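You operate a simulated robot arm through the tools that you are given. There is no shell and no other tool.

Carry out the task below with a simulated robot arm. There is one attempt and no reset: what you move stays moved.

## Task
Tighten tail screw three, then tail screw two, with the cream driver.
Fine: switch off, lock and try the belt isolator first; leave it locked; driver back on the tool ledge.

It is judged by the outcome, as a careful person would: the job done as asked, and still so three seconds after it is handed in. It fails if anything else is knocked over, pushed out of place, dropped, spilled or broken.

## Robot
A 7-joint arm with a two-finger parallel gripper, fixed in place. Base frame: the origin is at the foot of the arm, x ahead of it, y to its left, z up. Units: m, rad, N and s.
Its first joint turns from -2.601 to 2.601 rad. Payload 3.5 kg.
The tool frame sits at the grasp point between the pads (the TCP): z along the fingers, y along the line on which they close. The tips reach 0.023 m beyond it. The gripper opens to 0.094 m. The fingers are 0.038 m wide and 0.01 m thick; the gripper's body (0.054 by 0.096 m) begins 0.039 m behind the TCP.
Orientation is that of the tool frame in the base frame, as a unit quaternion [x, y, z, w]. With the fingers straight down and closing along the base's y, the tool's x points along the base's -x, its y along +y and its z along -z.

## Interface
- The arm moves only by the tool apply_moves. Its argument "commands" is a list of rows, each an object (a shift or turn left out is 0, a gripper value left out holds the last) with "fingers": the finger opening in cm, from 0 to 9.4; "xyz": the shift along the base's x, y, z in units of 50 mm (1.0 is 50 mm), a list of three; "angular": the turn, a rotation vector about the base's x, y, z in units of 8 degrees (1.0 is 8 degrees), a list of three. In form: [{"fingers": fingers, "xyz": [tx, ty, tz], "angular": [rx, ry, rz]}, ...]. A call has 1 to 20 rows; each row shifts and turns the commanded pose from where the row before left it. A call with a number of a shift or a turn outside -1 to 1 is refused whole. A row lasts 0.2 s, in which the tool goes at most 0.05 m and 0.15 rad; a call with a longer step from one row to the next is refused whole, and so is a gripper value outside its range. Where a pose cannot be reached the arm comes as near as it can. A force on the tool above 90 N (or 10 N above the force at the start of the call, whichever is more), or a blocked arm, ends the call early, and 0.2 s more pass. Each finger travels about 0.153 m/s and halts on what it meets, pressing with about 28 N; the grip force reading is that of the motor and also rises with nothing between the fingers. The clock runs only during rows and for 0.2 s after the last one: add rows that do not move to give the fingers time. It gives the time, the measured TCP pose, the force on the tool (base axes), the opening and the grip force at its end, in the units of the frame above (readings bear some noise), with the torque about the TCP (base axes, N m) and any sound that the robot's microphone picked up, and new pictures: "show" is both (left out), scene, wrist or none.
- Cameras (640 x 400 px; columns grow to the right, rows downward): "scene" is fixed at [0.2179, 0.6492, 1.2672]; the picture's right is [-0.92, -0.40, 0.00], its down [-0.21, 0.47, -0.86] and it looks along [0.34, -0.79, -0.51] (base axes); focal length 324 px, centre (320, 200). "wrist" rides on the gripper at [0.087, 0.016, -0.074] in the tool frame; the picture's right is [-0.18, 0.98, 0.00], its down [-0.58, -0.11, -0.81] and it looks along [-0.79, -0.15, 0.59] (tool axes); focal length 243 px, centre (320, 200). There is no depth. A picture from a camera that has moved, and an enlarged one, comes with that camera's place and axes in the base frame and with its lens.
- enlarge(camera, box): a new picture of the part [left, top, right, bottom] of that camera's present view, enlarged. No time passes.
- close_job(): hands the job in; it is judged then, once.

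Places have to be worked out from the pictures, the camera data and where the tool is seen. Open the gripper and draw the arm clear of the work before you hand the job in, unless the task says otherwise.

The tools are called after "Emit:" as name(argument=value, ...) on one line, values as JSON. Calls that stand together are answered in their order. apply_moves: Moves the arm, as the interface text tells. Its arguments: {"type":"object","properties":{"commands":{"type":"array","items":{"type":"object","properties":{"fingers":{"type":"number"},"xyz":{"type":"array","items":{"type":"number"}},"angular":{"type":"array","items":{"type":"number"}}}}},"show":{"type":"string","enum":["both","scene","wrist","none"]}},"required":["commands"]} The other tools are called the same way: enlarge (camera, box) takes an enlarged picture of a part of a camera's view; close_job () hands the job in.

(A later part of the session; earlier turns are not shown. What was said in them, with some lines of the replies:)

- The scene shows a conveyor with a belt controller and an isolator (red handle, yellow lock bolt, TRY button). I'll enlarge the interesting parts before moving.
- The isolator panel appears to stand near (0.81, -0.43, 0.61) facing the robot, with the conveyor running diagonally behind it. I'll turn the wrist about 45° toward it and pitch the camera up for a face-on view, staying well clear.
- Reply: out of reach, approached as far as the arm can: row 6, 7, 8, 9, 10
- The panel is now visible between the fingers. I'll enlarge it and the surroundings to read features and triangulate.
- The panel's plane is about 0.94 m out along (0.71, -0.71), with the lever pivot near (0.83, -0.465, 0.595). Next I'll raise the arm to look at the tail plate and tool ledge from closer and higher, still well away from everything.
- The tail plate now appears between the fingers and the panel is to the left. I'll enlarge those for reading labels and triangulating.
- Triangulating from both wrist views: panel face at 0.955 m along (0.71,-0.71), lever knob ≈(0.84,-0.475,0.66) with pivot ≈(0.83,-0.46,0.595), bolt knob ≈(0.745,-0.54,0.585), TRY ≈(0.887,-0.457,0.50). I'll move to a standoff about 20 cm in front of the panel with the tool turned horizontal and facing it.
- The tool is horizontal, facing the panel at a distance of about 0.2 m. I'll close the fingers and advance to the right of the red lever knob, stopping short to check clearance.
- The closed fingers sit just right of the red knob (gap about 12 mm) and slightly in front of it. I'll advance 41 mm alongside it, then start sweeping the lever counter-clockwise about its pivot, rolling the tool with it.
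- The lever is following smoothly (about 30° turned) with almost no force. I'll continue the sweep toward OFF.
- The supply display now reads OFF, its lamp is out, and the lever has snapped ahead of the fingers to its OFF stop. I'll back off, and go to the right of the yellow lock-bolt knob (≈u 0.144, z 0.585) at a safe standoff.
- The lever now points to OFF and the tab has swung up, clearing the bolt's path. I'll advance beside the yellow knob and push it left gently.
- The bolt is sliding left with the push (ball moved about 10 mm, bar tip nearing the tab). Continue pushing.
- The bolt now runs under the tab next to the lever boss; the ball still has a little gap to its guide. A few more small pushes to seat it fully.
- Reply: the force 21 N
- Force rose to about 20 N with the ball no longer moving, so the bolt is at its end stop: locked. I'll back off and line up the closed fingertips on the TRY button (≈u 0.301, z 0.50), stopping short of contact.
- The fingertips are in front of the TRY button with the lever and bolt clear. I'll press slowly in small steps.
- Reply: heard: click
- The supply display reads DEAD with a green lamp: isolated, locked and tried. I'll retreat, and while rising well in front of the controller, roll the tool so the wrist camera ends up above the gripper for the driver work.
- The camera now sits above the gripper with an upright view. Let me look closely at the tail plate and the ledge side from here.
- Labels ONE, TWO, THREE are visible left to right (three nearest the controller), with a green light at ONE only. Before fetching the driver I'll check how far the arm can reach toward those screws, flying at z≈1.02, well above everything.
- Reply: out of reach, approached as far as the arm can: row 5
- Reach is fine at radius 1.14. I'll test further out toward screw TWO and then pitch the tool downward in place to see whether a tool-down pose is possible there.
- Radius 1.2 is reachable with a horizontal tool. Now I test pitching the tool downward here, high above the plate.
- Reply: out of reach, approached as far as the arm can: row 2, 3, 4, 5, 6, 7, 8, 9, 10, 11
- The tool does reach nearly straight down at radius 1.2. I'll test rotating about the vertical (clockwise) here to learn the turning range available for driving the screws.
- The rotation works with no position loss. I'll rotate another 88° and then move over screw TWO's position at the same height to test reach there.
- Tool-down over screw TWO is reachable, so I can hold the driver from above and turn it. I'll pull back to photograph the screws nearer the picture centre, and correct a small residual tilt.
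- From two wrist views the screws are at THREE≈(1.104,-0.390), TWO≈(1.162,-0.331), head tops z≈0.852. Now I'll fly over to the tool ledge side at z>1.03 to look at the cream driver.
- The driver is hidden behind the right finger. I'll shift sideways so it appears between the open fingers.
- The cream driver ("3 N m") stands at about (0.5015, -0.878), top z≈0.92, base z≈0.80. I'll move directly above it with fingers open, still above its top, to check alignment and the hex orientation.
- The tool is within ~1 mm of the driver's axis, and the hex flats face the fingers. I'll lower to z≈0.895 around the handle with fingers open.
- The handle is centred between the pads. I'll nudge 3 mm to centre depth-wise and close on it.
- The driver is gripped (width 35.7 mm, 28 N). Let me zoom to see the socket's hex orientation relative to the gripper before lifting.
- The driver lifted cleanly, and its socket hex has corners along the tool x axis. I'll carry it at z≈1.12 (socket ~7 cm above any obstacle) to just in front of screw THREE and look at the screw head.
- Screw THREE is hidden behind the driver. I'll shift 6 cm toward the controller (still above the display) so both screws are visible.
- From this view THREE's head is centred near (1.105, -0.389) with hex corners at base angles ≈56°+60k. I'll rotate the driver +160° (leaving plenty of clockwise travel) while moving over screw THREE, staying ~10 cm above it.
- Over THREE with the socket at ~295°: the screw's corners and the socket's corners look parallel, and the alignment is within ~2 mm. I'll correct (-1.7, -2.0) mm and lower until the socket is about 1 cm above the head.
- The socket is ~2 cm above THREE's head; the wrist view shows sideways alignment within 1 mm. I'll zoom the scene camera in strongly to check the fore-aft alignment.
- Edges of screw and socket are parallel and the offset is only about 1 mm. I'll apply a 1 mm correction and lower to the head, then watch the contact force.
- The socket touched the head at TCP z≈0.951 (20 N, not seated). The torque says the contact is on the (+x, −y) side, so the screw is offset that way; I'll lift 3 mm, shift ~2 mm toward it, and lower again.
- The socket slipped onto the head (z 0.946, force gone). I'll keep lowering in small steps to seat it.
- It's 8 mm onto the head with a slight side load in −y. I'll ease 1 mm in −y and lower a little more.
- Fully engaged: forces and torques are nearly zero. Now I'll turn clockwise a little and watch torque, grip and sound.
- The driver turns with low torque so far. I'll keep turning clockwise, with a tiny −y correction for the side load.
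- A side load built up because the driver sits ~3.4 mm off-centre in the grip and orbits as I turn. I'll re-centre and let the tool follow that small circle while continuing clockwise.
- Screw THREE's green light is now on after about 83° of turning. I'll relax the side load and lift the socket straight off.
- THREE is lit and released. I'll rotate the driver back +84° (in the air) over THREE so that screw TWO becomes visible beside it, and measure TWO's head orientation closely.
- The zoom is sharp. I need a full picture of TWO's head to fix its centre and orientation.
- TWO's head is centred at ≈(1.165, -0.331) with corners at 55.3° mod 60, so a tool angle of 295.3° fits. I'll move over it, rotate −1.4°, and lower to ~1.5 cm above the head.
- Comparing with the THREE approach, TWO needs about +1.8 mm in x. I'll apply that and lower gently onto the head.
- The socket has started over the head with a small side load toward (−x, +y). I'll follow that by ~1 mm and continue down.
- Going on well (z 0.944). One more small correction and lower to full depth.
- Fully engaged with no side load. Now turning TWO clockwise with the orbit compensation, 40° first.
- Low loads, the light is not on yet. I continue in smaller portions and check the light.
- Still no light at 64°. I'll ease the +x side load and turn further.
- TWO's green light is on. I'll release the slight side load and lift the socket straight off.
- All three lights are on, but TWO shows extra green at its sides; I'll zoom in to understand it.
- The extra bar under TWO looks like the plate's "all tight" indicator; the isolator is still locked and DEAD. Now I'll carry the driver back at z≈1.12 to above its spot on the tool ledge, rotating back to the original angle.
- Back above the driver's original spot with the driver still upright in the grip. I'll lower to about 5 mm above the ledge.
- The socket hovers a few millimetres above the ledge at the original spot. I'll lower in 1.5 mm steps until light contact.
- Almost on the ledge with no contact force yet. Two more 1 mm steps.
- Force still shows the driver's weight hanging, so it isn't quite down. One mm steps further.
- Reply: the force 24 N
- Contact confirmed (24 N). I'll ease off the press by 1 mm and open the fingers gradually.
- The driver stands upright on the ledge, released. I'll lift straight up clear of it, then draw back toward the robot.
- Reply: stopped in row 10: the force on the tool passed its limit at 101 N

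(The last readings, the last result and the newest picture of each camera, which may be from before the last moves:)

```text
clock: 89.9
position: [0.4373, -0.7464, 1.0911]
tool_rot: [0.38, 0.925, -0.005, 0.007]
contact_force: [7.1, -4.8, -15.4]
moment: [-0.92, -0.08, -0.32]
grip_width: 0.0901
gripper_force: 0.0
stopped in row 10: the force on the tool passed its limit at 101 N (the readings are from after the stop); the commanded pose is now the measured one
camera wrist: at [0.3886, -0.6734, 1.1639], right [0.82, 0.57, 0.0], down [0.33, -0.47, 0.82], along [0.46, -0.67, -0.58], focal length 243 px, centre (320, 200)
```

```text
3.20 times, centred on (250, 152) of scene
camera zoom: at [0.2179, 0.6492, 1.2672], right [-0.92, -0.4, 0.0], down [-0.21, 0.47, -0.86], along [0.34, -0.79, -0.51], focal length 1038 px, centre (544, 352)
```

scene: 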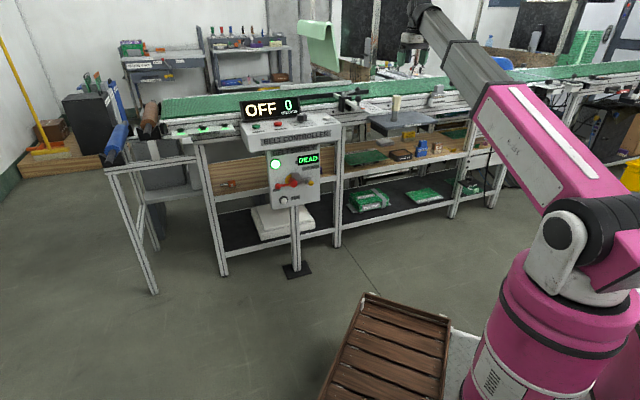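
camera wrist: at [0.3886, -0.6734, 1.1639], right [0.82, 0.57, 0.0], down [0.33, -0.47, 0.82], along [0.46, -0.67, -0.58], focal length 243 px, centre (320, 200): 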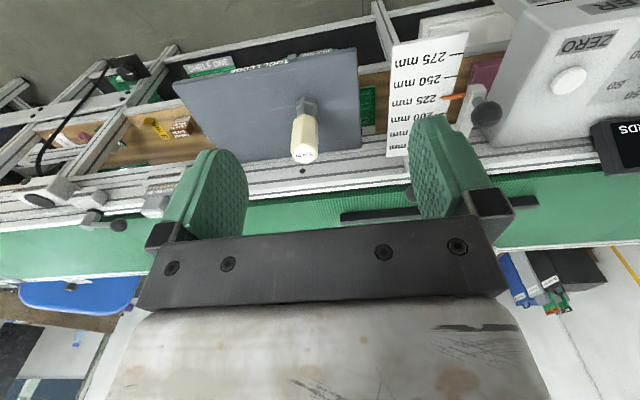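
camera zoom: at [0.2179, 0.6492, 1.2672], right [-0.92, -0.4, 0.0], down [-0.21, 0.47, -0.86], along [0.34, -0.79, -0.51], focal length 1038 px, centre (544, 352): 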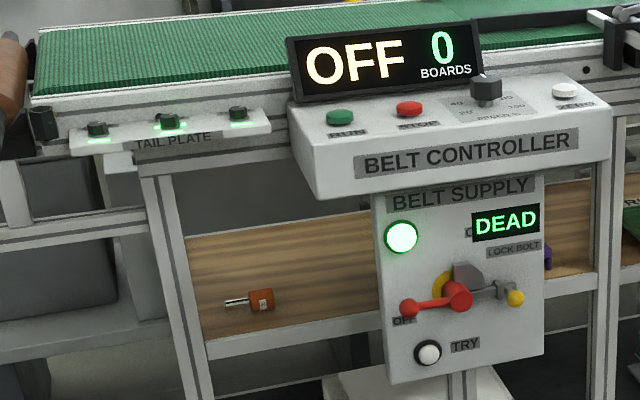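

The driver stands safely on the ledge and nothing was disturbed; the stop in mid-air is most likely the gripper folding against its own boom at this steep angle. I'll move back outward slightly, descend, then retract at a lower height with smaller steps.

Emit:
apply_moves(commands=[{"fingers": 9, "xyz": [0.15, -0.3, 0]}, {"xyz": [0.1, -0.2, -0.2]}, {"xyz": [0, 0, -0.4]}, {}], show="both")

Emit:
enlarge(camera="scene", box=[380, 0, 640, 200])

```text
clock: 90.9
position: [0.449, -0.7711, 1.0612]
tool_rot: [0.378, 0.926, -0.005, 0.004]
contact_force: [1.0, 1.2, -0.9]
moment: [-0.03, 0.03, -0.01]
grip_width: 0.0901
gripper_force: 0.1
camera wrist: at [0.4014, -0.698, 1.1343], right [0.82, 0.57, 0.0], down [0.33, -0.48, 0.81], along [0.46, -0.67, -0.58], focal length 243 px, centre (320, 200)
```

scene: 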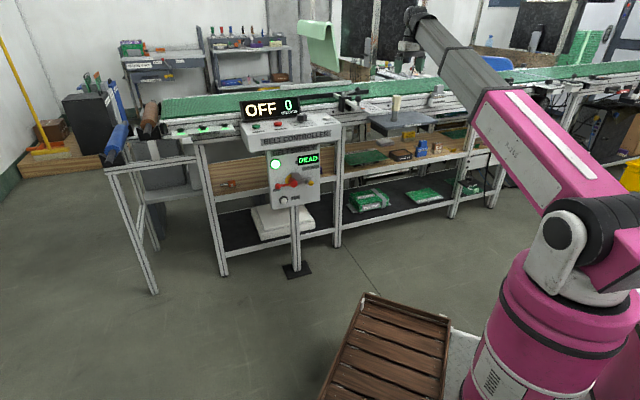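
wrist: 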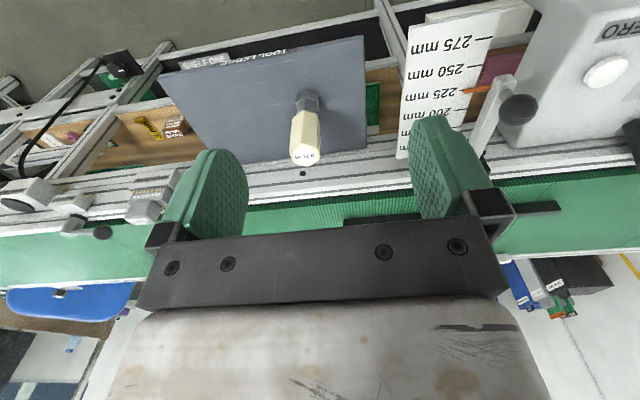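

```text
2.00 times, centred on (510, 100) of scene
camera zoom: at [0.2179, 0.6492, 1.2672], right [-0.92, -0.4, 0.0], down [-0.21, 0.47, -0.86], along [0.34, -0.79, -0.51], focal length 649 px, centre (-60, 400)
```

zoom: 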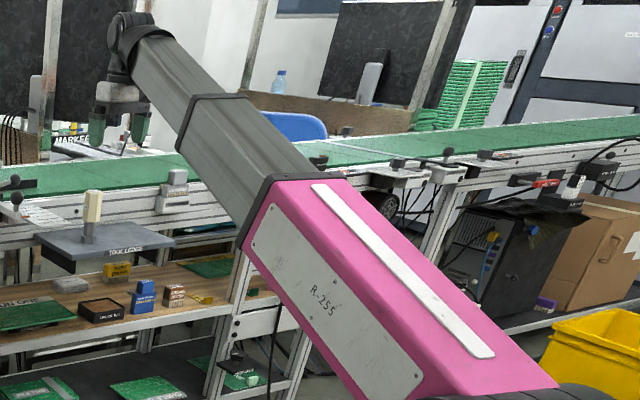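

The force is gone; the arm hangs free with the driver untouched. I'll descend a bit more and retract gently toward the base.

Emit:
apply_moves(commands=[{"fingers": 9, "xyz": [0, 0, -0.5]}, {"xyz": [0, 0, -0.5]}, {"xyz": [-0.2, 0.35, -0.2]}, {"xyz": [-0.2, 0.35, -0.2]}, {"xyz": [-0.2, 0.35, -0.2]}, {"xyz": [-0.2, 0.35, -0.2]}, {}], show="both")

Emit:
enlarge(camera="scene", box=[150, 90, 350, 215])

Emit:
enlarge(camera="scene", box=[350, 60, 450, 135])

```text
clock: 92.5
position: [0.4083, -0.7017, 0.9709]
tool_rot: [0.379, 0.925, -0.006, 0.005]
contact_force: [0.1, -0.2, 0.1]
moment: [0.04, 0.0, -0.02]
grip_width: 0.0897
gripper_force: 0.2
camera wrist: at [0.36, -0.6285, 1.0447], right [0.82, 0.57, 0.0], down [0.33, -0.47, 0.81], along [0.46, -0.67, -0.58], focal length 243 px, centre (320, 200)
```

scene: 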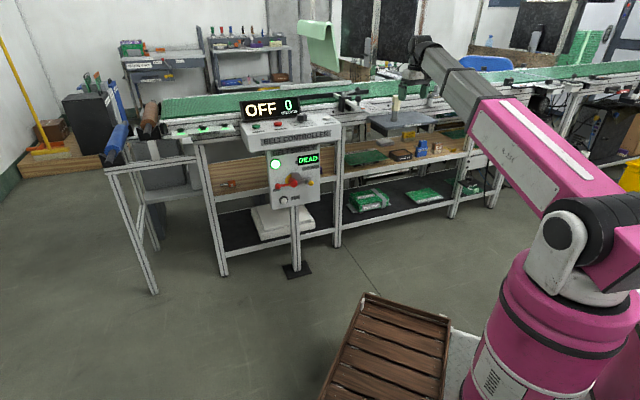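
wrist: 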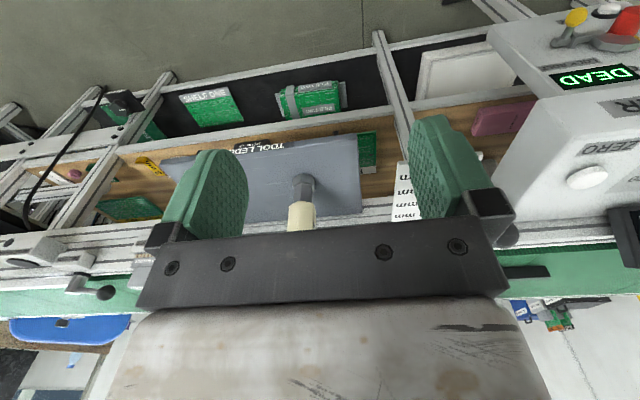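

```text
3.20 times, centred on (250, 152) of scene
camera zoom: at [0.2179, 0.6492, 1.2672], right [-0.92, -0.4, 0.0], down [-0.21, 0.47, -0.86], along [0.34, -0.79, -0.51], focal length 1038 px, centre (544, 352)
```

zoom: 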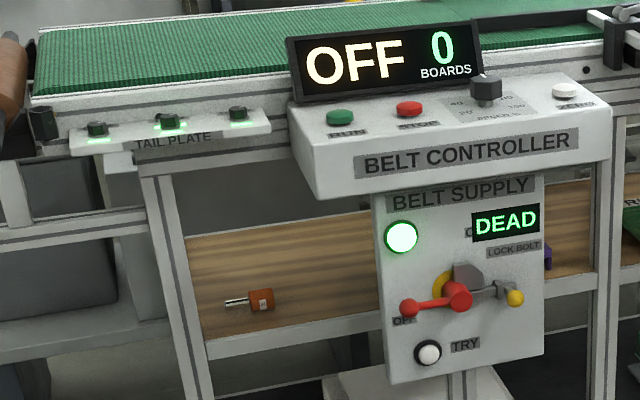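

```text
5.33 times, centred on (400, 98) of scene
camera zoom: at [0.2179, 0.6492, 1.2672], right [-0.92, -0.4, 0.0], down [-0.21, 0.47, -0.86], along [0.34, -0.79, -0.51], focal length 1731 px, centre (-107, 747)
```

zoom: 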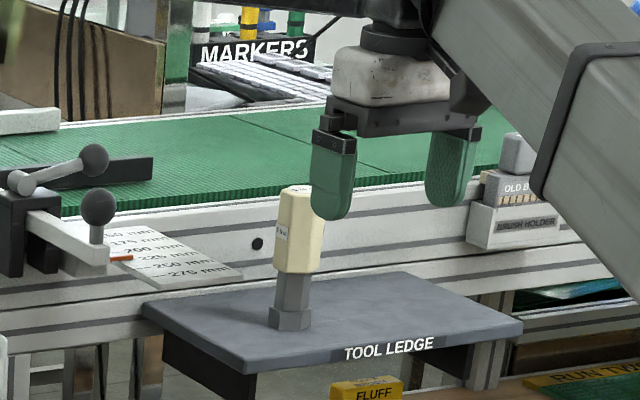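

The isolator still reads DEAD with the lever at OFF and the bolt in. All three tail-screw lights are green, and the cream driver stands upright on the tool ledge. The gripper is open and free of contact about 19 cm away, so I'm handing the job in.

Emit:
close_job()

```text
The job is handed in.
```

The job is handed in: tail screw three was tightened first, then tail screw two, both with the cream driver.

- **Isolator:** I switched it off, slid the lock bolt in and pressed TRY before touching the screws. It read DEAD and still did at hand-in, with the bolt left in.
- **Screws:** Each turned about 80° clockwise until its green light came on. Both lights, and screw one's, were still green at the end. I never heard a click from the torque driver, so the lights are my only sign that they are tight.
- **Driver:** It is standing upright on the tool ledge where I found it.

While backing the arm away at the end, it stopped on a brief force spike (101 N) in mid-air. The gripper had probably folded against its own boom. The load cleared when I moved back, and the pictures showed nothing knocked or moved.
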